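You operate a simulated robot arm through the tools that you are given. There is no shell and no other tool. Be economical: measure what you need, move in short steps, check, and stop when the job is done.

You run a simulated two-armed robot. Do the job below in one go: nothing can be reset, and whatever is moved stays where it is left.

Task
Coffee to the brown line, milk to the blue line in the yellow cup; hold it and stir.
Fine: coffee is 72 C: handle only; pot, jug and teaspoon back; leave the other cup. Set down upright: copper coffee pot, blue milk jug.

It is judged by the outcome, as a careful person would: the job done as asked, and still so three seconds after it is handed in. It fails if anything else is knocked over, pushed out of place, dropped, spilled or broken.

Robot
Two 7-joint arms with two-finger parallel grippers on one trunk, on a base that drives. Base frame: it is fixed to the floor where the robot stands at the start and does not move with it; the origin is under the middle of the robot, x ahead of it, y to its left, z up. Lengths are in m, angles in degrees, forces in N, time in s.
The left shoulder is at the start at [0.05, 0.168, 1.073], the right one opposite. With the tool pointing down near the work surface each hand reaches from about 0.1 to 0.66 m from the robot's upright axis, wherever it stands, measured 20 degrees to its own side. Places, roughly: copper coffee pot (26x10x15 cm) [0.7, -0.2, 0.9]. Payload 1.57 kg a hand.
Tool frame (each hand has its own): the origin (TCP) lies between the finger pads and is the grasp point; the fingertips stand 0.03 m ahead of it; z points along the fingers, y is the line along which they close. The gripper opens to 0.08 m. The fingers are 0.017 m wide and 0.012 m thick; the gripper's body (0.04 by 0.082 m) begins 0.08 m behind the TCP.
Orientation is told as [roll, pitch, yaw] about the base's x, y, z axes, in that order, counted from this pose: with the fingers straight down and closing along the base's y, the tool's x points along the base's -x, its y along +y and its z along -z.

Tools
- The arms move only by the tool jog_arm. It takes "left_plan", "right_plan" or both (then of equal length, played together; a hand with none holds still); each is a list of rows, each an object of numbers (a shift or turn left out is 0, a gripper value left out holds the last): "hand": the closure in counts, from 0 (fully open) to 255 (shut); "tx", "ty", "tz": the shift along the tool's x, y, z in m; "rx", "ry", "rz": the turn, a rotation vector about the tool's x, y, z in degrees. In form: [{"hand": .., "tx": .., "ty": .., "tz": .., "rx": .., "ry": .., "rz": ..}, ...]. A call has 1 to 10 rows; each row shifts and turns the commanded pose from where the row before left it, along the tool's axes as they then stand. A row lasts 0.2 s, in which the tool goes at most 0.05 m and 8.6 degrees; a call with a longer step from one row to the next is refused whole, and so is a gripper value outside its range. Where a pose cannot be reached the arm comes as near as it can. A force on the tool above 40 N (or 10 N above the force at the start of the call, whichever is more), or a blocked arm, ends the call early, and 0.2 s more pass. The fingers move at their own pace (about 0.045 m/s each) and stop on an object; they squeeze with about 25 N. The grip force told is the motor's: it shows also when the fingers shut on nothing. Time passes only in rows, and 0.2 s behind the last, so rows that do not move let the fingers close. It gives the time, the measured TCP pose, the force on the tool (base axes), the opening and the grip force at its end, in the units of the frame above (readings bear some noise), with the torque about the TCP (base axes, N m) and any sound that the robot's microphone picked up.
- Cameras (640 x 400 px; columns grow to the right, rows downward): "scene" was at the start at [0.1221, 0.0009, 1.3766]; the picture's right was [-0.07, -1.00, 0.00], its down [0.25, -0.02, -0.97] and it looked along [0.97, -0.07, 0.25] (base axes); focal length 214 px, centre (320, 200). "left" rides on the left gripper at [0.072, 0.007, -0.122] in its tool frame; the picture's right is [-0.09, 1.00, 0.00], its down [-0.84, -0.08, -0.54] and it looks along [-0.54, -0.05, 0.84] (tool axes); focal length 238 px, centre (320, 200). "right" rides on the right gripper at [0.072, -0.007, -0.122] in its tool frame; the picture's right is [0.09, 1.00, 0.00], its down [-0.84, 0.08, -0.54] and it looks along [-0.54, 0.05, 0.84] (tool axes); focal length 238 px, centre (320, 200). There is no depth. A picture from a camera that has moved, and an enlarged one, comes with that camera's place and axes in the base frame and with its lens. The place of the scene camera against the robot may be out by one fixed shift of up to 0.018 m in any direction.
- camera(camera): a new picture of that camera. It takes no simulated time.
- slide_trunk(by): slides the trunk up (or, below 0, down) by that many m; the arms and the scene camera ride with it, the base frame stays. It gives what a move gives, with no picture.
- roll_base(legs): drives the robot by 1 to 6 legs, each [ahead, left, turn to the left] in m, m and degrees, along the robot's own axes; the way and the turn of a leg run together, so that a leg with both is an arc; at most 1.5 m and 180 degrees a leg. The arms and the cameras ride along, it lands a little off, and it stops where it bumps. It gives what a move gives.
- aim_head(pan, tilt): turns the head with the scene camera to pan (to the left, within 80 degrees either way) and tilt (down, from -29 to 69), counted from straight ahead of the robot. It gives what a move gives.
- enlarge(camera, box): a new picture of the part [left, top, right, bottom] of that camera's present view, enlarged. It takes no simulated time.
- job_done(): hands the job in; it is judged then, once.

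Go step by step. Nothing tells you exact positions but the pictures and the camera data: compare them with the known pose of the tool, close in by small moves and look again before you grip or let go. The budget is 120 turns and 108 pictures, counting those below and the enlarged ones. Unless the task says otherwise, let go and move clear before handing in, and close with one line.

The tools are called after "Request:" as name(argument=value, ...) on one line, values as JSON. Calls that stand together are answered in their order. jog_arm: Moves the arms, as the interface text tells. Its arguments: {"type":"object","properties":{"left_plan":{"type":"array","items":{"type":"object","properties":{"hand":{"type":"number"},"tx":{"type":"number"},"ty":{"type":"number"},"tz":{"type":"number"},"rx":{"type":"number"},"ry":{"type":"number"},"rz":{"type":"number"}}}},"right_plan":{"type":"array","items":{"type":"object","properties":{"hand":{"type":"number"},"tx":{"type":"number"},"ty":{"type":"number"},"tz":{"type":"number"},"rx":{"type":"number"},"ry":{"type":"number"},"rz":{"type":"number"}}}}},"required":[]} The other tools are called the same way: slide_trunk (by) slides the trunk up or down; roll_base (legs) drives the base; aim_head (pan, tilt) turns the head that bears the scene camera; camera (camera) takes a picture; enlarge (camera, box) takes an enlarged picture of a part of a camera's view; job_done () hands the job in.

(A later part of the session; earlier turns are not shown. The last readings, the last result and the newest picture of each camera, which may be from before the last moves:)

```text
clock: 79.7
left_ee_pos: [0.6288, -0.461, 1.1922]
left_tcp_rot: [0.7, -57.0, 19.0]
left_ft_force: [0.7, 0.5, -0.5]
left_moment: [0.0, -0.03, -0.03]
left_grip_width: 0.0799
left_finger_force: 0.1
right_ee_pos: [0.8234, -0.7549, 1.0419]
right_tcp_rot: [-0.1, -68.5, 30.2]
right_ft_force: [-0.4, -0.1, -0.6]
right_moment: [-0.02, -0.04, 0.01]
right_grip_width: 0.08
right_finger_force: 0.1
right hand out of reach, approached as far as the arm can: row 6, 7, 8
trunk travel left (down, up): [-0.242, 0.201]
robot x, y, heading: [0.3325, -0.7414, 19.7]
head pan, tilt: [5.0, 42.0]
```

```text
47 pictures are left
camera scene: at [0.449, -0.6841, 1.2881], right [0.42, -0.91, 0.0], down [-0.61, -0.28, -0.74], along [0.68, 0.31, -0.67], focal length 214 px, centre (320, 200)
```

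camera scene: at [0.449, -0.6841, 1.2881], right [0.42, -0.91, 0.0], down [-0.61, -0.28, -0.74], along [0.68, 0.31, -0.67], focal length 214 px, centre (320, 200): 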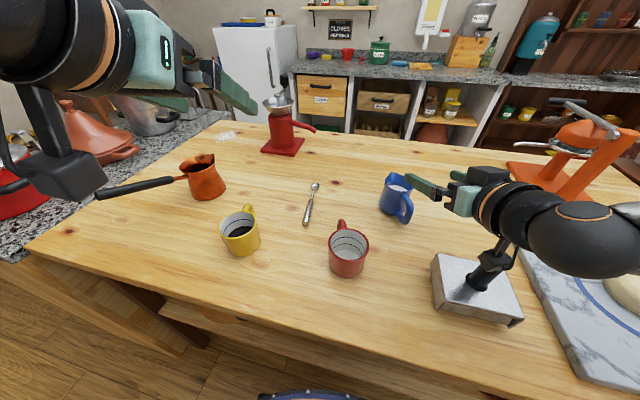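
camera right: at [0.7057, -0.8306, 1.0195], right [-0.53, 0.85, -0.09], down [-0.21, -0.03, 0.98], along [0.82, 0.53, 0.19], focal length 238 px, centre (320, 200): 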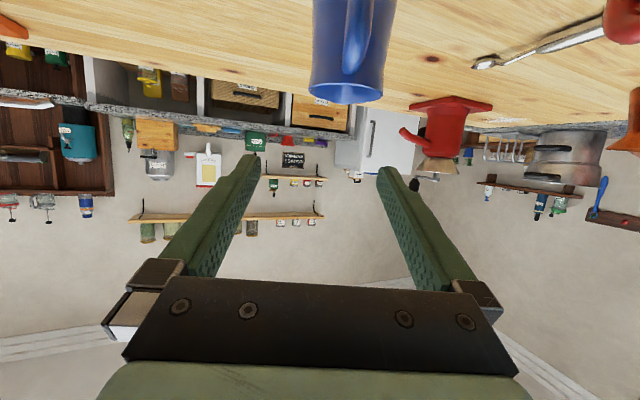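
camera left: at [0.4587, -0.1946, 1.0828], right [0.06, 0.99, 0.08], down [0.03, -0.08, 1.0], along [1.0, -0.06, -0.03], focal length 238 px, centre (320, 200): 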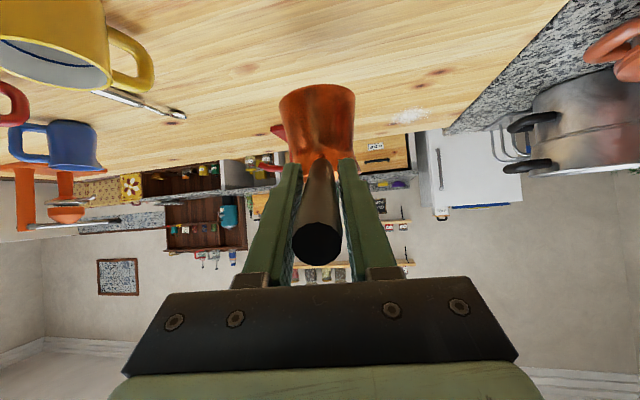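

The hand is well aligned with the jug's handle, which sits slightly to the right of centre. I'll move closer above it and look again.

Request:
jog_arm(right_plan=[{"tx": 0.0125, "ty": 0.0118, "tz": 0.0258}, {"tx": 0.0125, "ty": 0.0118, "tz": 0.0258}, {"tx": 0}])

Request:
camera(camera="right")

Request:
enlarge(camera="scene", box=[360, 150, 500, 240])

```text
clock: 80.5
left_ee_pos: [0.629, -0.4604, 1.1921]
left_tcp_rot: [0.7, -57.1, 18.9]
left_ft_force: [-0.5, -0.1, -0.3]
left_moment: [-0.03, -0.03, 0.0]
left_grip_width: 0.0798
left_finger_force: 0.1
right_ee_pos: [0.8452, -0.7169, 0.9985]
right_tcp_rot: [-0.2, -68.6, 30.1]
right_ft_force: [-0.3, -0.7, -0.1]
right_moment: [0.01, 0.01, 0.03]
right_grip_width: 0.0801
right_finger_force: 0.1
trunk travel left (down, up): [-0.242, 0.201]
robot x, y, heading: [0.333, -0.7413, 19.5]
head pan, tilt: [5.0, 42.0]
```

```text
46 pictures are left
camera right: at [0.7284, -0.7922, 0.9761], right [-0.53, 0.85, -0.09], down [-0.21, -0.03, 0.98], along [0.82, 0.53, 0.2], focal length 238 px, centre (320, 200)
```

right: 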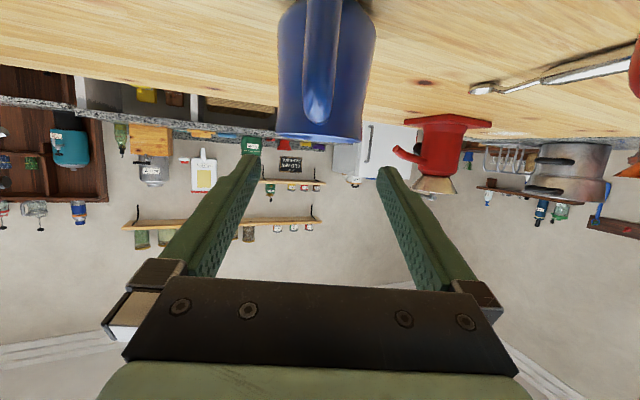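

```text
4.44 times, centred on (430, 195) of scene
camera zoom: at [0.449, -0.6841, 1.2881], right [0.42, -0.91, 0.0], down [-0.61, -0.28, -0.74], along [0.68, 0.31, -0.67], focal length 953 px, centre (-169, 222)
```

zoom: 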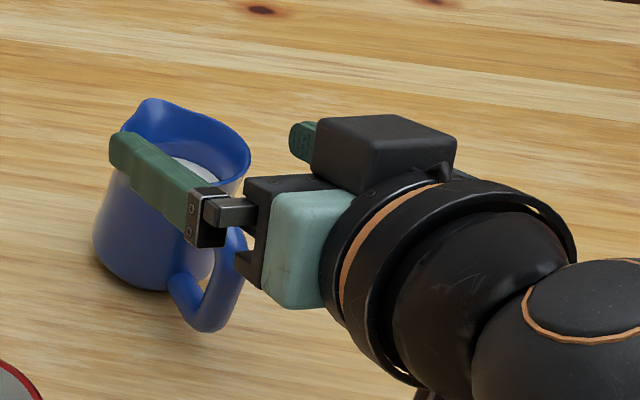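

The handle is dead centre laterally, with its outer strut about 5 cm below the grasp point. I'll descend 3 cm and look.

Request:
jog_arm(right_plan=[{"tx": 0.014, "tz": 0.0055}, {"tx": 0.014, "tz": 0.0055}, {"tx": 0}])

Request:
camera(camera="right")

```text
clock: 81.3
left_ee_pos: [0.6277, -0.4615, 1.1932]
left_tcp_rot: [0.7, -56.9, 19.0]
left_ft_force: [0.4, -0.4, 0.1]
left_moment: [-0.04, -0.02, 0.01]
left_grip_width: 0.0802
left_finger_force: 0.0
right_ee_pos: [0.8458, -0.7165, 0.9712]
right_tcp_rot: [-0.2, -68.7, 30.1]
right_ft_force: [-0.2, 0.5, 16.1]
right_moment: [-1.34, 2.3, -0.16]
right_grip_width: 0.0799
right_finger_force: 0.0
trunk travel left (down, up): [-0.242, 0.201]
robot x, y, heading: [0.3317, -0.737, 19.7]
head pan, tilt: [5.0, 42.0]
```

```text
44 pictures are left
camera right: at [0.7283, -0.7919, 0.9487], right [-0.53, 0.85, -0.09], down [-0.21, -0.03, 0.98], along [0.82, 0.53, 0.2], focal length 238 px, centre (320, 200)
```

right: 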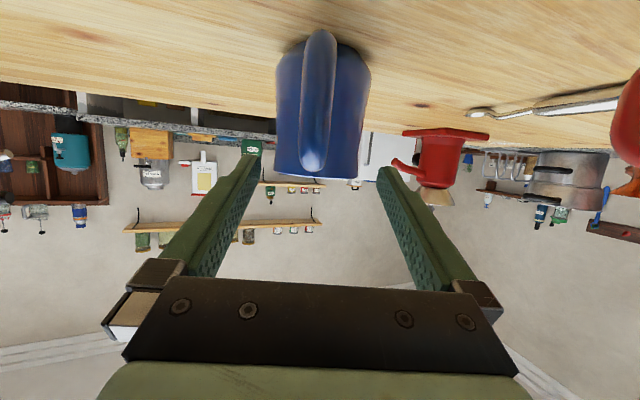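

The wrist camera touched the handle of the press behind (16 N), so I'll back straight up. A steeper tool, about 60° down, keeps the wrist clear and also follows the jug's vertical strut.

Request:
jog_arm(right_plan=[{"tx": -0.018, "tz": -0.007}, {"tx": -0.018, "tz": -0.007}, {"tx": -0.009, "tz": -0.0035}, {"ry": 7.8}, {"ry": 7.8}, {"ry": 7.8}, {"ry": 7.8}, {"ry": 7.8}, {"ry": 0}])

Request:
camera(camera="right")

Request:
camera(camera="scene")

```text
clock: 83.3
left_ee_pos: [0.6291, -0.4608, 1.1921]
left_tcp_rot: [0.8, -57.0, 19.0]
left_ft_force: [0.1, -0.8, -0.1]
left_moment: [0.01, -0.01, -0.01]
left_grip_width: 0.0801
left_finger_force: 0.0
right_ee_pos: [0.8463, -0.7152, 1.0175]
right_tcp_rot: [-0.1, -29.5, 30.0]
right_ft_force: [0.9, -0.6, -0.9]
right_moment: [-0.01, -0.04, 0.03]
right_grip_width: 0.0802
right_finger_force: 0.1
trunk travel left (down, up): [-0.242, 0.201]
robot x, y, heading: [0.3342, -0.7411, 19.5]
head pan, tilt: [5.0, 42.0]
```

```text
43 pictures are left
camera right: at [0.7434, -0.783, 1.088], right [-0.57, 0.82, -0.05], down [0.36, 0.3, 0.88], along [0.74, 0.48, -0.47], focal length 238 px, centre (320, 200)
```

right: 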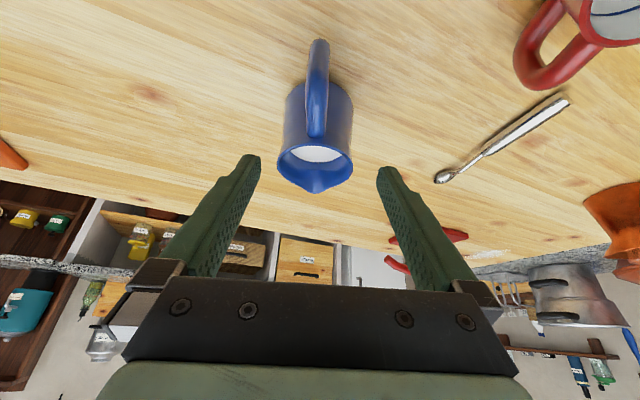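

```text
42 pictures are left
camera scene: at [0.449, -0.6841, 1.2881], right [0.42, -0.91, 0.0], down [-0.61, -0.28, -0.74], along [0.68, 0.31, -0.67], focal length 214 px, centre (320, 200)
```

scene: 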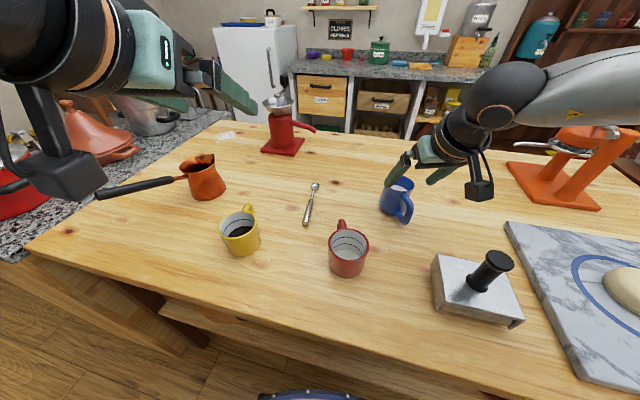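

Excellent view: the handle lines up with the jaws. I'll descend with it between the fingers.

Request:
jog_arm(right_plan=[{"tx": 0.0116, "tz": 0.0164}, {"tx": 0.0116, "tz": 0.0164}, {"tx": 0.0116, "tz": 0.0164}, {"tx": 0}])

Request:
camera(camera="right")

Request:
enlarge(camera="scene", box=[360, 130, 500, 230])

```text
clock: 84.3
left_ee_pos: [0.6288, -0.4616, 1.1925]
left_tcp_rot: [0.6, -56.9, 19.0]
left_ft_force: [-0.2, -0.8, 0.8]
left_moment: [0.02, 0.02, 0.02]
left_grip_width: 0.0801
left_finger_force: 0.0
right_ee_pos: [0.8396, -0.7181, 0.9581]
right_tcp_rot: [-0.2, -29.5, 30.0]
right_ft_force: [0.4, 0.4, -0.5]
right_moment: [-0.02, -0.01, -0.01]
right_grip_width: 0.0798
right_finger_force: 0.2
trunk travel left (down, up): [-0.242, 0.201]
robot x, y, heading: [0.3336, -0.7341, 19.4]
head pan, tilt: [5.0, 42.0]
```

```text
41 pictures are left
camera right: at [0.7367, -0.7859, 1.0278], right [-0.57, 0.82, -0.05], down [0.36, 0.3, 0.88], along [0.74, 0.48, -0.47], focal length 238 px, centre (320, 200)
```

right: 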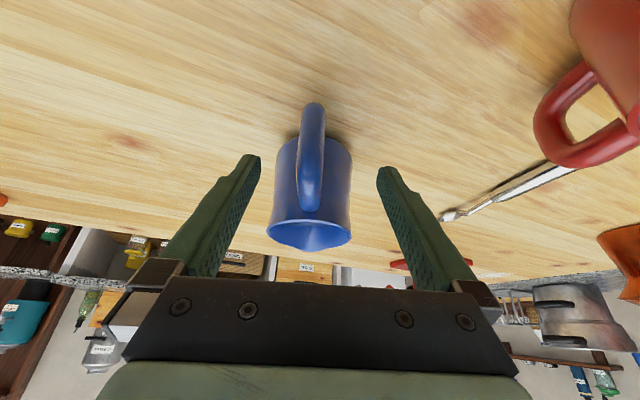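

```text
4.00 times, centred on (430, 180) of scene
camera zoom: at [0.4491, -0.684, 1.2881], right [0.42, -0.91, 0.0], down [-0.61, -0.28, -0.74], along [0.68, 0.31, -0.67], focal length 858 px, centre (-120, 280)
```

zoom: 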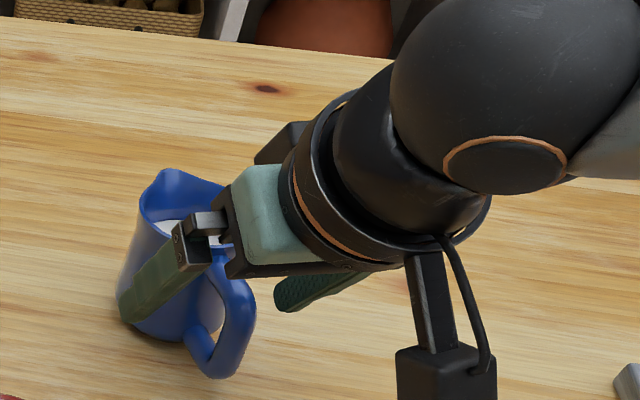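

Request:
jog_arm(right_plan=[{"tx": 0.0058, "ty": -0.006, "tz": 0.0185}, {"tx": 0.0059, "tz": 0.0185}, {"tx": 0}])

Request:
camera(camera="right")

Request:
enlarge(camera="scene", box=[360, 150, 460, 230])

```text
clock: 85.1
left_ee_pos: [0.6297, -0.4599, 1.1922]
left_tcp_rot: [0.7, -57.0, 19.1]
left_ft_force: [-0.2, 0.4, 0.5]
left_moment: [0.0, -0.01, -0.01]
left_grip_width: 0.0799
left_finger_force: 0.0
right_ee_pos: [0.8501, -0.7192, 0.9208]
right_tcp_rot: [0.1, -29.4, 30.0]
right_ft_force: [-1.0, 0.6, 0.3]
right_moment: [-0.02, 0.01, -0.02]
right_grip_width: 0.0802
right_finger_force: 0.0
trunk travel left (down, up): [-0.242, 0.201]
robot x, y, heading: [0.3359, -0.7328, 19.6]
head pan, tilt: [5.0, 42.0]
```

```text
39 pictures are left
camera right: at [0.7481, -0.787, 0.9907], right [-0.57, 0.82, -0.05], down [0.36, 0.3, 0.88], along [0.74, 0.48, -0.47], focal length 238 px, centre (320, 200)
```

right: 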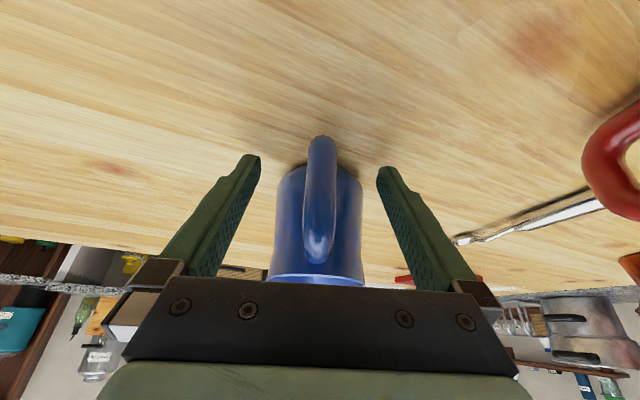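

```text
5.00 times, centred on (410, 190) of scene
camera zoom: at [0.449, -0.684, 1.2881], right [0.42, -0.91, 0.0], down [-0.61, -0.28, -0.74], along [0.68, 0.31, -0.67], focal length 1072 px, centre (-130, 250)
```

zoom: 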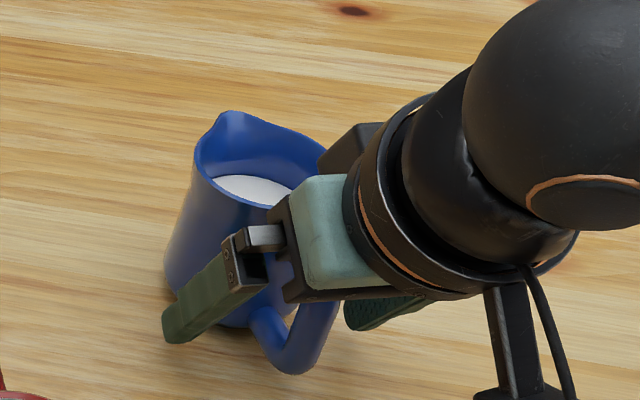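

Request:
jog_arm(right_plan=[{"tx": -0.007, "tz": 0.004}, {"hand": 255}, {"hand": 255}, {"hand": 255}, {"hand": 255}, {"hand": 255}])

Request:
camera(camera="right")

```text
clock: 86.5
left_ee_pos: [0.6291, -0.4609, 1.1925]
left_tcp_rot: [0.8, -57.0, 18.9]
left_ft_force: [0.1, -0.2, 0.3]
left_moment: [0.01, -0.02, 0.0]
left_grip_width: 0.0801
left_finger_force: 0.0
right_ee_pos: [0.8576, -0.716, 0.9192]
right_tcp_rot: [-0.1, -29.4, 30.0]
right_ft_force: [-0.7, -1.1, 1.2]
right_moment: [-0.01, 0.06, 0.01]
right_grip_width: 0.0158
right_finger_force: 24.5
trunk travel left (down, up): [-0.242, 0.201]
robot x, y, heading: [0.3363, -0.7367, 19.8]
head pan, tilt: [5.0, 42.0]
```

```text
37 pictures are left
camera right: at [0.7551, -0.7837, 0.9904], right [-0.57, 0.82, -0.05], down [0.36, 0.3, 0.88], along [0.74, 0.48, -0.47], focal length 238 px, centre (320, 200)
```

right: 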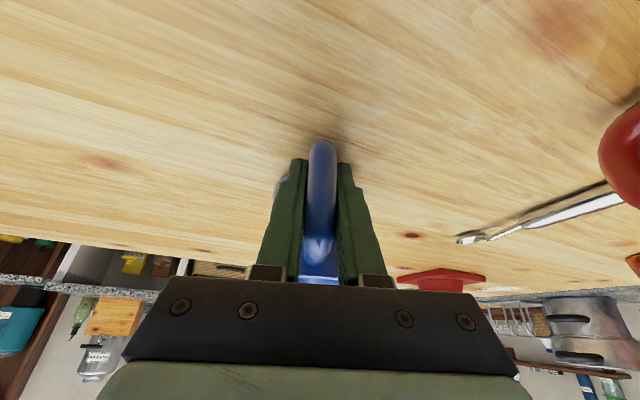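

Gripped at 16 mm on the strut; pose noted. I'll lift a little to check that it holds.

Request:
jog_arm(right_plan=[{"tx": -0.0049, "tz": -0.0087}, {"tx": -0.0049, "tz": -0.0087}, {"tx": -0.0049, "tz": -0.0087}, {"tx": 0}])

Request:
camera(camera="right")

```text
clock: 87.5
left_ee_pos: [0.6302, -0.4617, 1.1932]
left_tcp_rot: [0.7, -56.8, 19.0]
left_ft_force: [0.8, -0.6, 0.1]
left_moment: [0.02, -0.01, 0.01]
left_grip_width: 0.08
left_finger_force: 0.1
right_ee_pos: [0.8579, -0.7176, 0.949]
right_tcp_rot: [0.0, -29.5, 29.9]
right_ft_force: [-0.7, 0.3, -3.2]
right_moment: [-0.07, 0.11, -0.03]
right_grip_width: 0.0161
right_finger_force: 24.5
trunk travel left (down, up): [-0.242, 0.201]
robot x, y, heading: [0.3363, -0.7367, 19.7]
head pan, tilt: [5.0, 42.0]
```

```text
36 pictures are left
camera right: at [0.755, -0.783, 1.0195], right [-0.57, 0.82, -0.05], down [0.36, 0.3, 0.88], along [0.74, 0.48, -0.47], focal length 238 px, centre (320, 200)
```

right: 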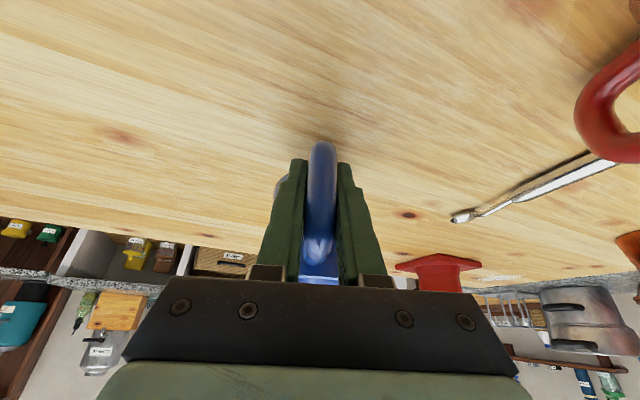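

The jug holds well (0.33 kg). I'll raise it and drive so that the right hand comes over the cup.

Request:
jog_arm(right_plan=[{"tx": -0.0123, "tz": -0.0217}, {"tx": -0.0123, "tz": -0.0217}, {"tx": -0.0123, "tz": -0.0217}, {"tx": -0.0123, "tz": -0.0217}, {"tx": -0.0123, "tz": -0.0217}, {"tx": -0.0123, "tz": -0.0217}, {"tx": 0}])

Request:
roll_base(legs=[[-0.12, 0.0, 0], [0, 0.33, 0]])

Request:
camera(camera="scene")

```text
clock: 89.1
left_ee_pos: [0.6298, -0.4597, 1.1916]
left_tcp_rot: [0.7, -56.9, 19.0]
left_ft_force: [-0.5, -0.6, -0.3]
left_moment: [0.0, -0.01, -0.01]
left_grip_width: 0.0799
left_finger_force: 0.1
right_ee_pos: [0.857, -0.7163, 1.0974]
right_tcp_rot: [-0.1, -29.5, 30.0]
right_ft_force: [-0.8, -0.3, -4.0]
right_moment: [-0.06, 0.11, 0.03]
right_grip_width: 0.0159
right_finger_force: 25.5
trunk travel left (down, up): [-0.242, 0.201]
robot x, y, heading: [0.3321, -0.7384, 19.5]
head pan, tilt: [5.0, 42.0]
```

```text
clock: 93.3
left_ee_pos: [0.4048, -0.1968, 1.1919]
left_tcp_rot: [0.7, -56.9, 19.2]
left_ft_force: [0.5, -0.1, 0.3]
left_moment: [-0.02, -0.02, 0.01]
left_grip_width: 0.08
left_finger_force: 0.0
right_ee_pos: [0.6347, -0.4517, 1.0994]
right_tcp_rot: [-0.1, -29.5, 30.3]
right_ft_force: [-0.4, -0.8, -3.4]
right_moment: [-0.06, 0.09, -0.01]
right_grip_width: 0.0158
right_finger_force: 25.3
trunk travel left (down, up): [-0.242, 0.201]
robot x, y, heading: [0.1104, -0.4775, 19.9]
head pan, tilt: [5.0, 42.0]
```

```text
35 pictures are left
camera scene: at [0.2257, -0.4206, 1.288], right [0.42, -0.91, 0.0], down [-0.61, -0.28, -0.74], along [0.67, 0.31, -0.67], focal length 214 px, centre (320, 200)
```

scene: 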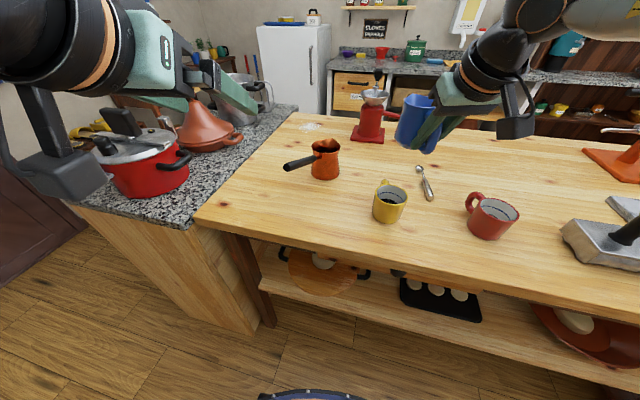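

Now the left hand becomes the viewing camera: I'll shut it, pitch it down and turn it toward the cup.

Request:
jog_arm(left_plan=[{"ry": 7.4, "hand": 255}, {"ry": 7.4, "hand": 255}, {"ry": 7.4, "hand": 255}, {"ry": 7.4, "hand": 255}, {"ry": 7.4, "hand": 255}, {"rx": 2.5, "rz": 6.9}, {"rx": 2.5, "rz": 6.9}, {"rx": 2.5, "rz": 6.9}, {"rx": 2.5, "rz": 6.9}, {"rx": 2.5, "rz": 6.9}])

```text
clock: 95.5
left_ee_pos: [0.4057, -0.1968, 1.1908]
left_tcp_rot: [0.4, -19.7, -17.0]
left_ft_force: [-0.1, -0.4, 1.2]
left_moment: [0.03, -0.01, -0.02]
left_grip_width: 0.0
left_finger_force: 21.5
right_ee_pos: [0.6357, -0.4508, 1.0975]
right_tcp_rot: [-0.1, -29.5, 30.2]
right_ft_force: [0.5, -0.3, -3.8]
right_moment: [-0.05, 0.15, 0.03]
right_grip_width: 0.0158
right_finger_force: 25.3
trunk travel left (down, up): [-0.242, 0.201]
robot x, y, heading: [0.1112, -0.4789, 19.6]
head pan, tilt: [5.0, 42.0]
```

Request:
jog_arm(left_plan=[{"tx": -0.0154, "ty": -0.0073, "tz": 0.0215}, {"tx": -0.0154, "ty": -0.0073, "tz": 0.0215}, {"tx": -0.0154, "ty": -0.0073, "tz": 0.0215}, {"tx": -0.0154, "ty": -0.0073, "tz": 0.0215}, {"tx": 0}], right_plan=[{"tx": 0.0248, "ty": 0.007, "tz": -0.0025}, {"tx": 0.0248, "ty": 0.007, "tz": -0.0025}, {"tx": 0.0248, "ty": 0.007, "tz": -0.0025}, {"tx": 0.0248, "ty": 0.007, "tz": -0.0025}, {"tx": 0}])

Request:
camera(camera="left")

```text
clock: 96.7
left_ee_pos: [0.48, -0.2508, 1.1323]
left_tcp_rot: [0.3, -19.7, -16.9]
left_ft_force: [0.4, -0.9, 0.4]
left_moment: [0.02, 0.0, 0.0]
left_grip_width: 0.0
left_finger_force: 20.9
right_ee_pos: [0.5411, -0.4727, 1.0583]
right_tcp_rot: [0.0, -29.5, 30.1]
right_ft_force: [0.5, 0.0, -4.6]
right_moment: [-0.07, 0.1, 0.01]
right_grip_width: 0.0158
right_finger_force: 25.1
trunk travel left (down, up): [-0.242, 0.201]
robot x, y, heading: [0.11, -0.4782, 20.1]
head pan, tilt: [5.0, 42.0]
```

```text
34 pictures are left
camera left: at [0.3777, -0.2134, 1.2229], right [0.37, 0.93, 0.04], down [0.56, -0.25, 0.79], along [0.74, -0.27, -0.61], focal length 238 px, centre (320, 200)
```

left: 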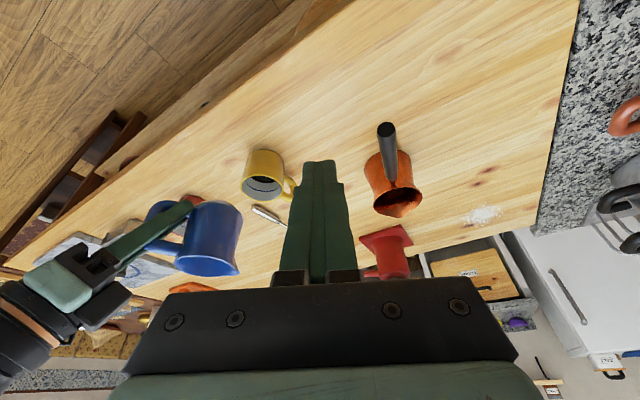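

The view is ideal: spout tip at (0.624, −0.425, 1.099), cup rim centre at (0.643, −0.419). I'll tilt to 28° and look.

Request:
jog_arm(right_plan=[{"ry": 7}, {"ry": 7}, {"ry": 7}, {"ry": 7}, {"ry": 0}])

Request:
enlarge(camera="left", box=[160, 130, 320, 290])

```text
clock: 97.9
left_ee_pos: [0.4791, -0.2497, 1.1321]
left_tcp_rot: [0.5, -19.7, -17.0]
left_ft_force: [1.2, 0.1, 0.2]
left_moment: [-0.01, 0.02, 0.03]
left_grip_width: 0.0
left_finger_force: 21.8
right_ee_pos: [0.5419, -0.4727, 1.0578]
right_tcp_rot: [-0.1, -1.4, 30.0]
right_ft_force: [-0.4, 0.0, -3.4]
right_moment: [-0.06, 0.09, -0.01]
right_grip_width: 0.0159
right_finger_force: 24.5
trunk travel left (down, up): [-0.242, 0.201]
robot x, y, heading: [0.1121, -0.4719, 20.0]
head pan, tilt: [5.0, 42.0]
```

```text
2.50 times, centred on (240, 210) of left
camera zoom: at [0.3773, -0.2133, 1.2232], right [0.37, 0.93, 0.04], down [0.55, -0.25, 0.79], along [0.74, -0.27, -0.61], focal length 596 px, centre (520, 175)
```

zoom: 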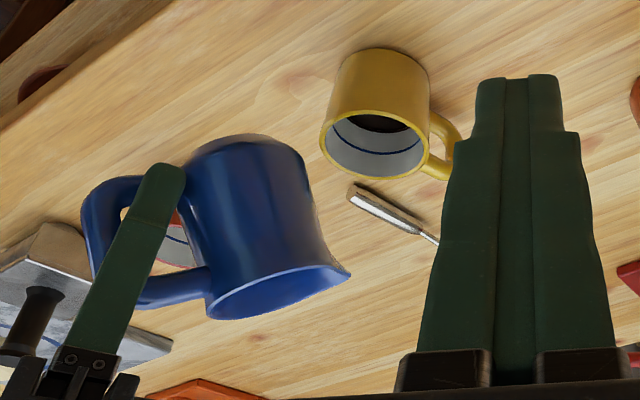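

Request:
jog_arm(right_plan=[{"ry": 4, "tx": 0.002}, {"ry": 4, "tx": 0.002}, {"ry": 0}])

Request:
enlarge(camera="left", box=[160, 130, 320, 290])

```text
clock: 98.7
left_ee_pos: [0.4791, -0.2505, 1.1316]
left_tcp_rot: [0.3, -19.8, -17.0]
left_ft_force: [-0.2, -0.7, 0.2]
left_moment: [0.01, -0.04, 0.02]
left_grip_width: 0.0
left_finger_force: 20.9
right_ee_pos: [0.5429, -0.4791, 1.0593]
right_tcp_rot: [0.1, 6.5, 29.9]
right_ft_force: [0.1, -0.5, -3.8]
right_moment: [-0.1, 0.13, -0.02]
right_grip_width: 0.0159
right_finger_force: 25.4
right hand out of reach, approached as far as the arm can: row 2
trunk travel left (down, up): [-0.242, 0.201]
robot x, y, heading: [0.1098, -0.48, 19.7]
head pan, tilt: [5.0, 42.0]
```

```text
2.50 times, centred on (240, 210) of left
camera zoom: at [0.3773, -0.2133, 1.2232], right [0.37, 0.93, 0.04], down [0.56, -0.25, 0.79], along [0.74, -0.27, -0.61], focal length 596 px, centre (520, 175)
```

zoom: 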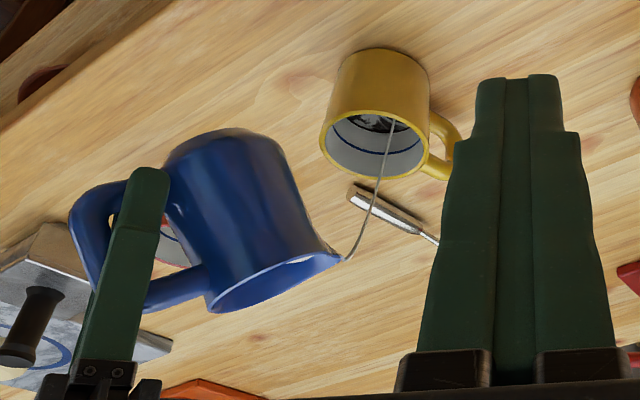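

Milk is flowing and landing inside the cup. Short hold, then check the level.

Request:
jog_arm(right_plan=[{"tx": 0.003}, {"tx": 0}])

Request:
enlarge(camera="left", box=[220, 140, 300, 220])

```text
clock: 99.3
left_ee_pos: [0.4802, -0.25, 1.1311]
left_tcp_rot: [0.4, -19.6, -17.1]
left_ft_force: [0.4, 0.0, -0.2]
left_moment: [-0.02, 0.03, -0.02]
left_grip_width: 0.0001
left_finger_force: 21.1
right_ee_pos: [0.5402, -0.4815, 1.0605]
right_tcp_rot: [-0.1, 6.4, 30.1]
right_ft_force: [-0.4, 0.0, -3.8]
right_moment: [-0.05, 0.04, -0.01]
right_grip_width: 0.0159
right_finger_force: 25.2
trunk travel left (down, up): [-0.242, 0.201]
robot x, y, heading: [0.1108, -0.4747, 19.9]
head pan, tilt: [5.0, 42.0]
```

```text
5.00 times, centred on (260, 180) of left
camera zoom: at [0.3775, -0.2133, 1.2231], right [0.37, 0.93, 0.04], down [0.56, -0.25, 0.79], along [0.74, -0.27, -0.61], focal length 1192 px, centre (620, 300)
```

zoom: 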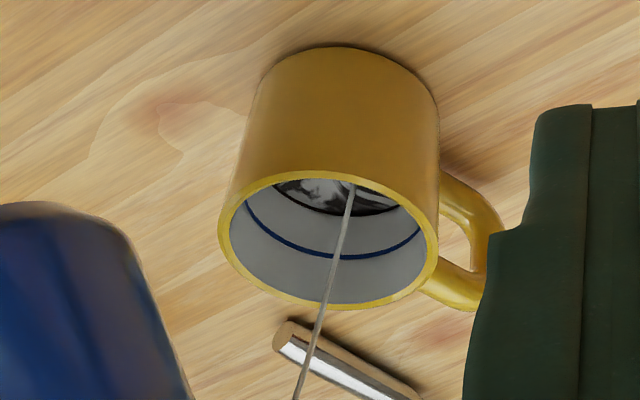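

Request:
jog_arm(right_plan=[{"ry": 2}, {"tx": 0}, {"tx": 0}, {"tx": 0}, {"tx": 0}])

Request:
enlarge(camera="left", box=[220, 140, 300, 220])

```text
clock: 100.5
left_ee_pos: [0.4793, -0.25, 1.1319]
left_tcp_rot: [0.4, -19.8, -17.0]
left_ft_force: [0.1, 0.2, 0.3]
left_moment: [0.01, 0.0, 0.03]
left_grip_width: 0.0001
left_finger_force: 21.6
right_ee_pos: [0.5422, -0.4848, 1.0602]
right_tcp_rot: [0.0, 8.5, 30.1]
right_ft_force: [-0.8, -0.4, -3.9]
right_moment: [-0.02, 0.08, -0.01]
right_grip_width: 0.0158
right_finger_force: 25.1
right hand out of reach, approached as far as the arm can: row 1
trunk travel left (down, up): [-0.242, 0.201]
robot x, y, heading: [0.1126, -0.4759, 19.9]
head pan, tilt: [5.0, 42.0]
```

```text
5.00 times, centred on (260, 180) of left
camera zoom: at [0.3774, -0.2133, 1.2231], right [0.37, 0.93, 0.04], down [0.56, -0.25, 0.79], along [0.74, -0.27, -0.61], focal length 1192 px, centre (620, 300)
```

zoom: 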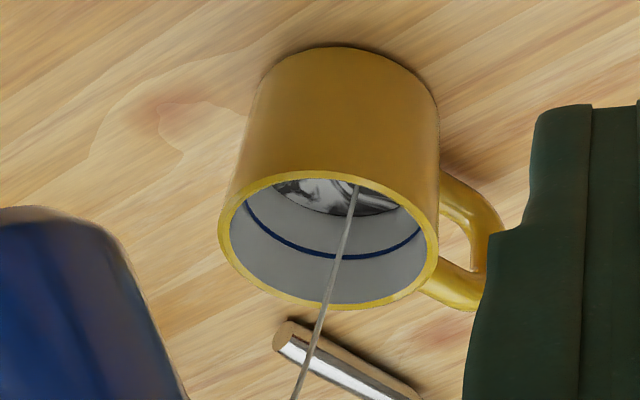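

Request:
jog_arm(right_plan=[{"ry": 3, "tx": -0.004}, {"tx": 0}, {"tx": 0}, {"tx": 0}, {"tx": 0}, {"tx": 0}])

Request:
enlarge(camera="left", box=[220, 140, 300, 220])

```text
clock: 101.9
left_ee_pos: [0.4797, -0.2497, 1.1319]
left_tcp_rot: [0.4, -19.7, -16.9]
left_ft_force: [0.3, -0.7, 0.6]
left_moment: [-0.01, -0.02, 0.04]
left_grip_width: 0.0
left_finger_force: 21.2
right_ee_pos: [0.5512, -0.496, 1.0687]
right_tcp_rot: [0.1, 11.4, 30.1]
right_ft_force: [-0.7, -0.1, -3.6]
right_moment: [-0.03, 0.05, 0.01]
right_grip_width: 0.0161
right_finger_force: 24.9
right hand out of reach, approached as far as the arm can: row 1
trunk travel left (down, up): [-0.242, 0.201]
robot x, y, heading: [0.1074, -0.4764, 19.8]
head pan, tilt: [5.0, 42.0]
```

```text
5.00 times, centred on (260, 180) of left
camera zoom: at [0.3774, -0.2133, 1.2231], right [0.37, 0.93, 0.04], down [0.56, -0.25, 0.79], along [0.74, -0.27, -0.61], focal length 1192 px, centre (620, 300)
```

zoom: 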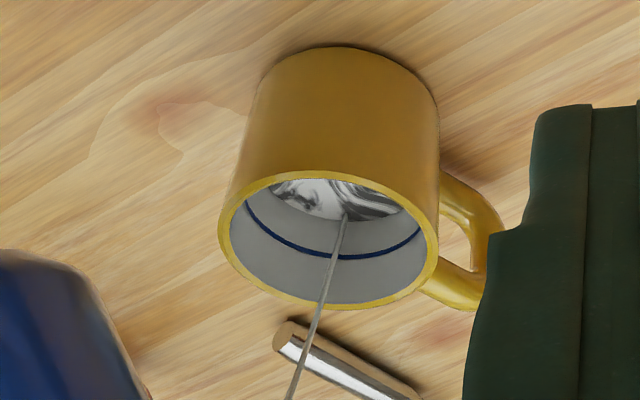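

The arm is nearing a joint limit and drifting right, so I'll tip the jug back now, before the stream strays, and take a better stance.

Request:
jog_arm(right_plan=[{"ry": -7, "ty": 0.008}, {"ry": -7, "ty": 0.008}, {"ry": -6}, {"tx": 0}])

Request:
enlarge(camera="left", box=[140, 130, 300, 290])

```text
clock: 102.9
left_ee_pos: [0.479, -0.2495, 1.1314]
left_tcp_rot: [0.5, -19.7, -17.0]
left_ft_force: [-0.3, -0.2, 0.1]
left_moment: [0.01, -0.01, 0.04]
left_grip_width: 0.0
left_finger_force: 21.1
right_ee_pos: [0.5424, -0.4833, 1.0672]
right_tcp_rot: [-0.1, -8.5, 30.0]
right_ft_force: [0.9, 0.0, -3.8]
right_moment: [-0.07, 0.09, 0.0]
right_grip_width: 0.0162
right_finger_force: 25.5
trunk travel left (down, up): [-0.242, 0.201]
robot x, y, heading: [0.1092, -0.4766, 19.9]
head pan, tilt: [5.0, 42.0]
```

```text
2.50 times, centred on (220, 210) of left
camera zoom: at [0.3775, -0.2132, 1.2231], right [0.37, 0.93, 0.04], down [0.56, -0.25, 0.79], along [0.74, -0.27, -0.61], focal length 596 px, centre (570, 175)
```

zoom: 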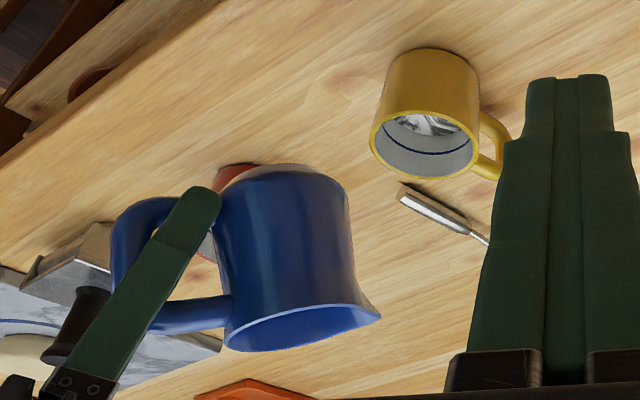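

No spill. Raising the trunk should relax the wrist: I'll lift the trunk 15 cm (jug upright first) and lower both hands by the same amount.

Request:
jog_arm(right_plan=[{"ry": -7}, {"ry": -6}, {"tx": 0}])

Request:
slide_trunk(by=0.15)

```text
clock: 103.7
left_ee_pos: [0.4793, -0.2501, 1.132]
left_tcp_rot: [0.4, -19.7, -17.1]
left_ft_force: [1.1, -0.8, 0.5]
left_moment: [-0.05, 0.0, 0.0]
left_grip_width: 0.0002
left_finger_force: 21.7
right_ee_pos: [0.5424, -0.4827, 1.068]
right_tcp_rot: [0.0, -21.6, 30.1]
right_ft_force: [-0.6, -0.1, -3.4]
right_moment: [-0.07, 0.13, 0.02]
right_grip_width: 0.0158
right_finger_force: 24.2
trunk travel left (down, up): [-0.242, 0.201]
robot x, y, heading: [0.1143, -0.4758, 19.9]
head pan, tilt: [5.0, 42.0]
```

```text
clock: 105.5
left_ee_pos: [0.4801, -0.251, 1.2813]
left_tcp_rot: [0.3, -19.7, -16.9]
left_ft_force: [0.0, -0.3, -0.9]
left_moment: [-0.02, -0.01, -0.02]
left_grip_width: 0.0004
left_finger_force: 21.5
right_ee_pos: [0.5427, -0.4833, 1.2178]
right_tcp_rot: [-0.1, -21.5, 30.1]
right_ft_force: [0.3, -1.5, -3.0]
right_moment: [-0.07, 0.08, 0.02]
right_grip_width: 0.0158
right_finger_force: 24.8
trunk travel left (down, up): [-0.392, 0.051]
robot x, y, heading: [0.11, -0.4789, 19.9]
head pan, tilt: [5.0, 42.0]
```

Request:
jog_arm(left_plan=[{"tx": 0.0101, "tz": 0.0282}, {"tx": 0.0101, "tz": 0.0282}, {"tx": 0.0101, "tz": 0.0282}, {"tx": 0.0101, "tz": 0.0282}, {"tx": 0.0101, "tz": 0.0282}, {"tx": 0}], right_plan=[{"tx": 0.0114, "ty": 0.0018, "tz": 0.0288}, {"tx": 0.0114, "ty": 0.0018, "tz": 0.0288}, {"tx": 0.0114, "ty": 0.0018, "tz": 0.0288}, {"tx": 0.0114, "ty": 0.0018, "tz": 0.0288}, {"tx": 0.0114, "ty": 0.0018, "tz": 0.0288}, {"tx": 0}])

Request:
jog_arm(right_plan=[{"ry": 7}, {"ry": 7}, {"ry": 7}, {"ry": 0}])

Request:
enlarge(camera="left", box=[160, 130, 320, 290])

```text
clock: 106.9
left_ee_pos: [0.4813, -0.2497, 1.1325]
left_tcp_rot: [0.4, -19.8, -16.8]
left_ft_force: [-0.3, 0.3, 1.1]
left_moment: [-0.01, -0.02, -0.04]
left_grip_width: 0.0001
left_finger_force: 22.1
right_ee_pos: [0.5369, -0.476, 1.0655]
right_tcp_rot: [0.0, -21.6, 30.2]
right_ft_force: [0.6, 0.8, -3.7]
right_moment: [-0.1, 0.14, 0.02]
right_grip_width: 0.0158
right_finger_force: 25.1
trunk travel left (down, up): [-0.392, 0.051]
robot x, y, heading: [0.1087, -0.4777, 19.9]
head pan, tilt: [5.0, 42.0]
```

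```text
clock: 107.9
left_ee_pos: [0.4805, -0.2512, 1.1319]
left_tcp_rot: [0.4, -19.7, -16.9]
left_ft_force: [0.5, 0.6, 0.2]
left_moment: [-0.02, -0.01, 0.01]
left_grip_width: 0.0002
left_finger_force: 20.8
right_ee_pos: [0.5367, -0.4756, 1.0638]
right_tcp_rot: [-0.1, -0.4, 30.2]
right_ft_force: [-0.3, 0.1, -3.5]
right_moment: [-0.07, 0.06, -0.02]
right_grip_width: 0.016
right_finger_force: 25.1
trunk travel left (down, up): [-0.392, 0.051]
robot x, y, heading: [0.111, -0.4808, 19.9]
head pan, tilt: [5.0, 42.0]
```

```text
2.50 times, centred on (240, 210) of left
camera zoom: at [0.3781, -0.213, 1.2235], right [0.37, 0.93, 0.04], down [0.55, -0.25, 0.79], along [0.74, -0.27, -0.61], focal length 596 px, centre (520, 175)
```

zoom: 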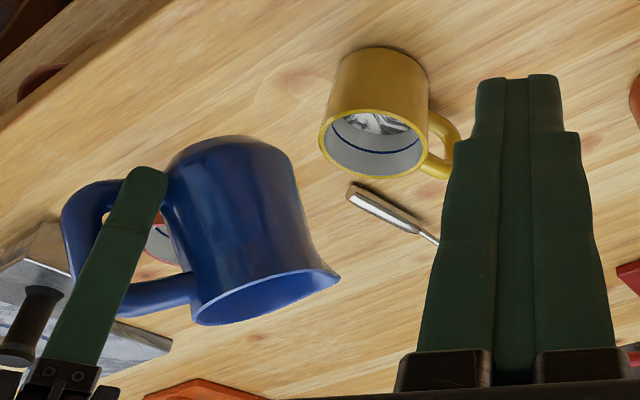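

No reach warning now. I'll tilt on to pour again.

Request:
jog_arm(right_plan=[{"ry": 5, "tz": -0.003}, {"ry": 5, "tz": -0.003}, {"ry": 4, "tz": -0.003}, {"tx": 0}, {"tx": 0}])

Request:
enlarge(camera="left", box=[200, 140, 320, 260])

```text
clock: 109.1
left_ee_pos: [0.4801, -0.2502, 1.1325]
left_tcp_rot: [0.4, -19.7, -17.0]
left_ft_force: [-0.1, -1.1, -0.7]
left_moment: [0.03, -0.01, -0.04]
left_grip_width: 0.0002
left_finger_force: 21.4
right_ee_pos: [0.5362, -0.4833, 1.074]
right_tcp_rot: [0.0, 13.5, 30.1]
right_ft_force: [-0.4, 0.0, -3.8]
right_moment: [-0.05, 0.03, -0.02]
right_grip_width: 0.0159
right_finger_force: 24.6
right hand out of reach, approached as far as the arm can: row 3
trunk travel left (down, up): [-0.392, 0.051]
robot x, y, heading: [0.1125, -0.4741, 19.6]
head pan, tilt: [5.0, 42.0]
```

```text
3.33 times, centred on (260, 200) of left
camera zoom: at [0.3783, -0.2129, 1.2234], right [0.37, 0.93, 0.04], down [0.56, -0.25, 0.79], along [0.74, -0.27, -0.61], focal length 794 px, centre (520, 200)
```

zoom: 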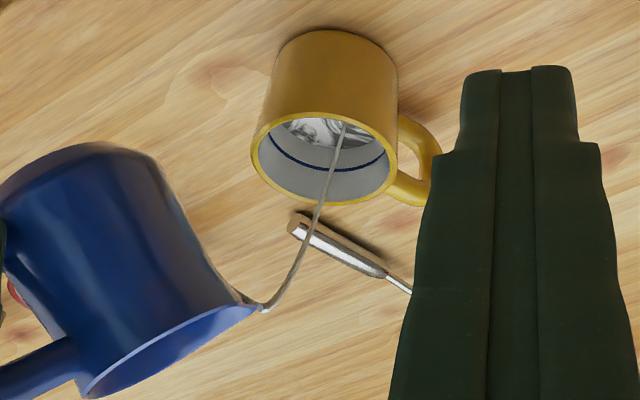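

Request:
jog_arm(right_plan=[{"tx": 0}, {"tx": 0}, {"tx": 0}, {"tx": 0}, {"tx": 0}, {"tx": 0}])

Request:
enlarge(camera="left", box=[220, 140, 300, 220])

```text
clock: 110.5
left_ee_pos: [0.4804, -0.2499, 1.132]
left_tcp_rot: [0.4, -19.8, -16.9]
left_ft_force: [0.0, -0.3, -0.5]
left_moment: [-0.01, -0.01, 0.03]
left_grip_width: 0.0
left_finger_force: 21.4
right_ee_pos: [0.5362, -0.484, 1.0739]
right_tcp_rot: [0.0, 13.3, 30.2]
right_ft_force: [0.3, -0.2, -4.3]
right_moment: [-0.05, 0.03, 0.0]
right_grip_width: 0.0162
right_finger_force: 24.9
trunk travel left (down, up): [-0.392, 0.051]
robot x, y, heading: [0.1092, -0.477, 19.9]
head pan, tilt: [5.0, 42.0]
```

```text
5.00 times, centred on (260, 180) of left
camera zoom: at [0.3783, -0.2129, 1.2234], right [0.37, 0.93, 0.04], down [0.56, -0.25, 0.79], along [0.74, -0.27, -0.61], focal length 1192 px, centre (620, 300)
```

zoom: 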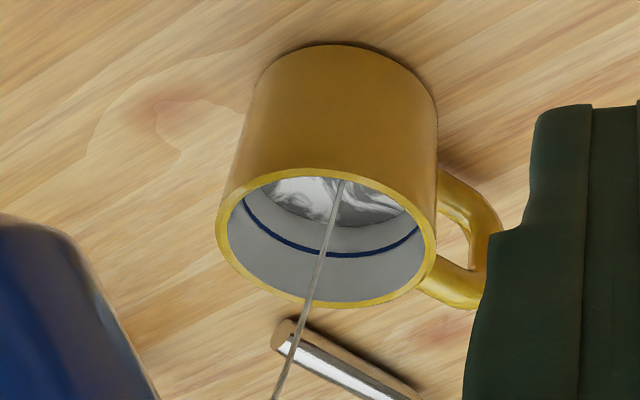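

Request:
jog_arm(right_plan=[{"ry": 3, "tx": -0.004, "ty": 0.002}, {"tx": 0}, {"tx": 0}, {"tx": 0}, {"tx": 0}, {"tx": 0}])

Request:
enlarge(camera="left", box=[220, 140, 300, 220])

```text
clock: 111.9
left_ee_pos: [0.4802, -0.2498, 1.1316]
left_tcp_rot: [0.4, -19.7, -17.0]
left_ft_force: [0.4, 0.0, 0.1]
left_moment: [0.01, 0.0, 0.02]
left_grip_width: 0.0
left_finger_force: 20.9
right_ee_pos: [0.5357, -0.4917, 1.074]
right_tcp_rot: [-0.1, 16.4, 30.1]
right_ft_force: [-1.0, -0.1, -3.2]
right_moment: [-0.04, 0.07, 0.0]
right_grip_width: 0.0157
right_finger_force: 25.1
right hand out of reach, approached as far as the arm can: row 1
trunk travel left (down, up): [-0.392, 0.051]
robot x, y, heading: [0.1103, -0.4769, 19.7]
head pan, tilt: [5.0, 42.0]
```

```text
5.00 times, centred on (260, 180) of left
camera zoom: at [0.3783, -0.2129, 1.2234], right [0.37, 0.93, 0.04], down [0.56, -0.25, 0.79], along [0.74, -0.27, -0.61], focal length 1192 px, centre (620, 300)
```

zoom: 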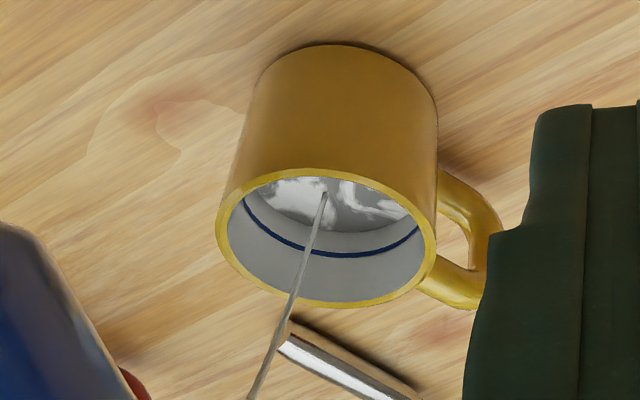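

Request:
jog_arm(right_plan=[{"tx": 0}, {"tx": 0}, {"tx": 0}, {"tx": 0}, {"tx": 0}, {"tx": 0}])

Request:
enlarge(camera="left", box=[220, 140, 300, 220])

```text
clock: 113.3
left_ee_pos: [0.4807, -0.25, 1.1318]
left_tcp_rot: [0.4, -19.7, -17.0]
left_ft_force: [-0.1, 0.0, -0.2]
left_moment: [0.01, -0.02, -0.01]
left_grip_width: 0.0
left_finger_force: 21.0
right_ee_pos: [0.5352, -0.4918, 1.0745]
right_tcp_rot: [0.1, 16.3, 30.1]
right_ft_force: [0.2, -0.9, -1.9]
right_moment: [-0.08, 0.11, 0.03]
right_grip_width: 0.0157
right_finger_force: 24.8
trunk travel left (down, up): [-0.392, 0.051]
robot x, y, heading: [0.1106, -0.4773, 19.9]
head pan, tilt: [5.0, 42.0]
```

```text
5.00 times, centred on (260, 180) of left
camera zoom: at [0.3783, -0.2129, 1.2234], right [0.37, 0.93, 0.04], down [0.56, -0.25, 0.79], along [0.74, -0.27, -0.61], focal length 1192 px, centre (620, 300)
```

zoom: 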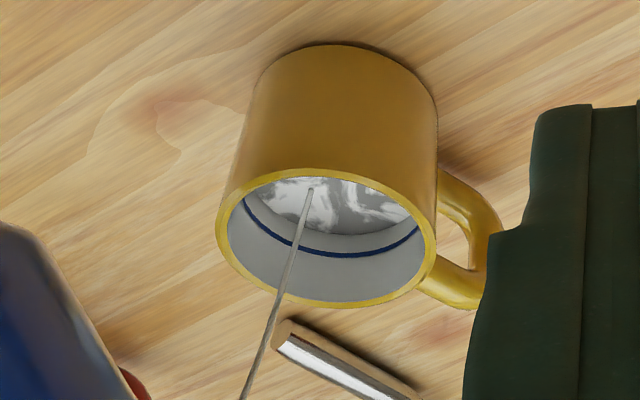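

Request:
jog_arm(right_plan=[{"ry": 2.5, "tx": -0.008, "ty": 0.003, "tz": -0.006}, {"tx": 0}, {"tx": 0}, {"tx": 0}, {"tx": 0}, {"tx": 0}])

Request:
enlarge(camera="left", box=[220, 140, 300, 220])

```text
clock: 114.7
left_ee_pos: [0.4803, -0.2498, 1.1328]
left_tcp_rot: [0.4, -19.7, -17.0]
left_ft_force: [0.2, -0.1, -0.2]
left_moment: [-0.01, 0.01, 0.0]
left_grip_width: 0.0
left_finger_force: 20.8
right_ee_pos: [0.5367, -0.4984, 1.081]
right_tcp_rot: [0.0, 18.9, 30.2]
right_ft_force: [-0.3, -0.5, -3.1]
right_moment: [-0.03, 0.05, 0.03]
right_grip_width: 0.0158
right_finger_force: 25.6
right hand out of reach, approached as far as the arm can: row 1
trunk travel left (down, up): [-0.392, 0.051]
robot x, y, heading: [0.113, -0.4737, 20.0]
head pan, tilt: [5.0, 42.0]
```

```text
5.00 times, centred on (260, 180) of left
camera zoom: at [0.3783, -0.2129, 1.2234], right [0.37, 0.93, 0.04], down [0.56, -0.25, 0.79], along [0.74, -0.27, -0.61], focal length 1192 px, centre (620, 300)
```

zoom: 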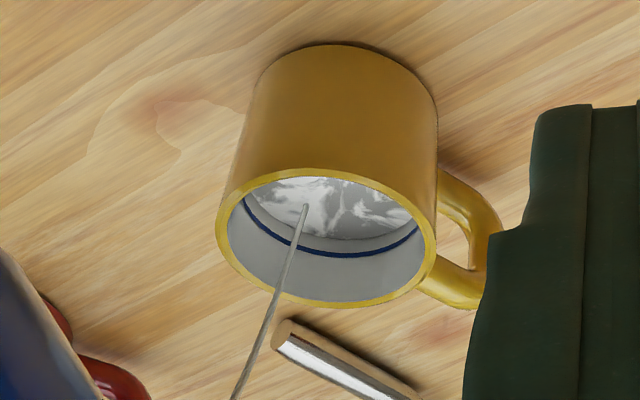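

Request:
jog_arm(right_plan=[{"tx": 0}, {"tx": 0}, {"tx": 0}, {"tx": 0}, {"tx": 0}])

Request:
enlarge(camera="left", box=[240, 168, 288, 200])

```text
clock: 115.9
left_ee_pos: [0.4803, -0.2498, 1.1317]
left_tcp_rot: [0.3, -19.7, -17.0]
left_ft_force: [-0.6, 0.5, -0.5]
left_moment: [0.02, 0.0, -0.01]
left_grip_width: 0.0001
left_finger_force: 21.5
right_ee_pos: [0.5379, -0.4975, 1.0795]
right_tcp_rot: [0.0, 18.9, 30.1]
right_ft_force: [-0.4, 0.7, -3.7]
right_moment: [-0.02, 0.09, 0.0]
right_grip_width: 0.0159
right_finger_force: 25.0
trunk travel left (down, up): [-0.392, 0.051]
robot x, y, heading: [0.1075, -0.4745, 20.1]
head pan, tilt: [5.0, 42.0]
```

```text
12.50 times, centred on (264, 184) of left
camera zoom: at [0.3783, -0.2129, 1.2234], right [0.37, 0.93, 0.04], down [0.56, -0.25, 0.79], along [0.74, -0.27, -0.61], focal length 2979 px, centre (1020, 400)
```

zoom: 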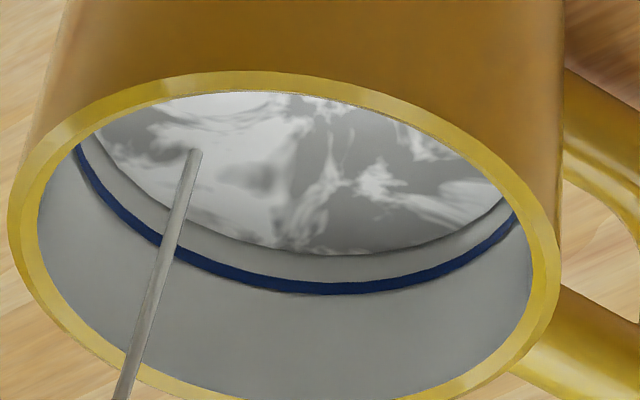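

About two-thirds of the milk is in. I'll tip back, shift the base 2.2 cm left to re-centre the stream, and then finish.

Request:
jog_arm(right_plan=[{"ry": -7}, {"ry": -7}, {"ry": -4}, {"tx": 0}])

Request:
roll_base(legs=[[0, 0.022, 0]])

Request:
jog_arm(right_plan=[{"ry": 7}, {"ry": 7}, {"ry": 4}, {"tx": 0}, {"tx": 0}])

Request:
enlarge(camera="left", box=[160, 130, 320, 290])

```text
clock: 116.9
left_ee_pos: [0.4808, -0.2501, 1.1321]
left_tcp_rot: [0.4, -19.7, -17.0]
left_ft_force: [0.9, 0.1, -1.1]
left_moment: [-0.02, 0.02, 0.01]
left_grip_width: 0.0
left_finger_force: 21.3
right_ee_pos: [0.5374, -0.4963, 1.08]
right_tcp_rot: [-0.1, 1.0, 30.1]
right_ft_force: [-0.2, -0.8, -2.8]
right_moment: [-0.02, 0.09, 0.01]
right_grip_width: 0.0159
right_finger_force: 24.8
trunk travel left (down, up): [-0.392, 0.051]
robot x, y, heading: [0.1068, -0.4767, 20.1]
head pan, tilt: [5.0, 42.0]
```

```text
clock: 117.8
left_ee_pos: [0.4735, -0.2286, 1.1308]
left_tcp_rot: [0.3, -19.8, -17.0]
left_ft_force: [0.1, -0.6, 1.0]
left_moment: [0.01, 0.0, 0.0]
left_grip_width: 0.0
left_finger_force: 21.2
right_ee_pos: [0.5295, -0.4764, 1.0797]
right_tcp_rot: [0.0, 1.0, 30.2]
right_ft_force: [1.3, 0.3, -2.4]
right_moment: [-0.06, 0.08, -0.03]
right_grip_width: 0.0157
right_finger_force: 24.7
trunk travel left (down, up): [-0.392, 0.051]
robot x, y, heading: [0.1028, -0.4533, 19.8]
head pan, tilt: [5.0, 42.0]
```

```text
clock: 119.0
left_ee_pos: [0.473, -0.23, 1.1321]
left_tcp_rot: [0.4, -19.7, -17.0]
left_ft_force: [0.0, 0.4, 1.0]
left_moment: [0.0, 0.02, 0.02]
left_grip_width: 0.0001
left_finger_force: 21.3
right_ee_pos: [0.5306, -0.4776, 1.0792]
right_tcp_rot: [0.0, 19.0, 30.0]
right_ft_force: [-0.4, 0.3, -1.7]
right_moment: [0.0, 0.04, -0.03]
right_grip_width: 0.0159
right_finger_force: 25.3
trunk travel left (down, up): [-0.392, 0.051]
robot x, y, heading: [0.1036, -0.4559, 19.6]
head pan, tilt: [5.0, 42.0]
```

```text
2.50 times, centred on (240, 210) of left
camera zoom: at [0.3711, -0.1927, 1.2234], right [0.37, 0.93, 0.04], down [0.56, -0.25, 0.79], along [0.74, -0.27, -0.61], focal length 596 px, centre (520, 175)
```

zoom: 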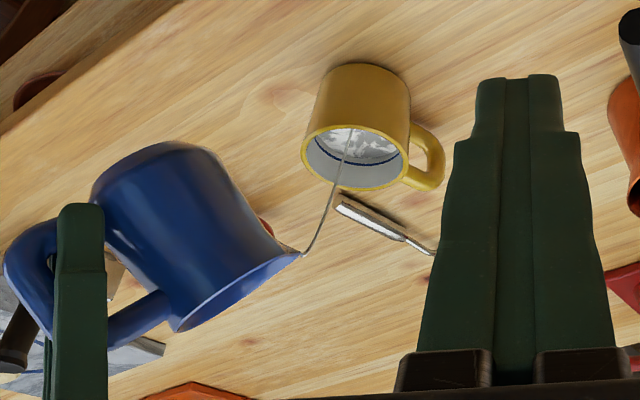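

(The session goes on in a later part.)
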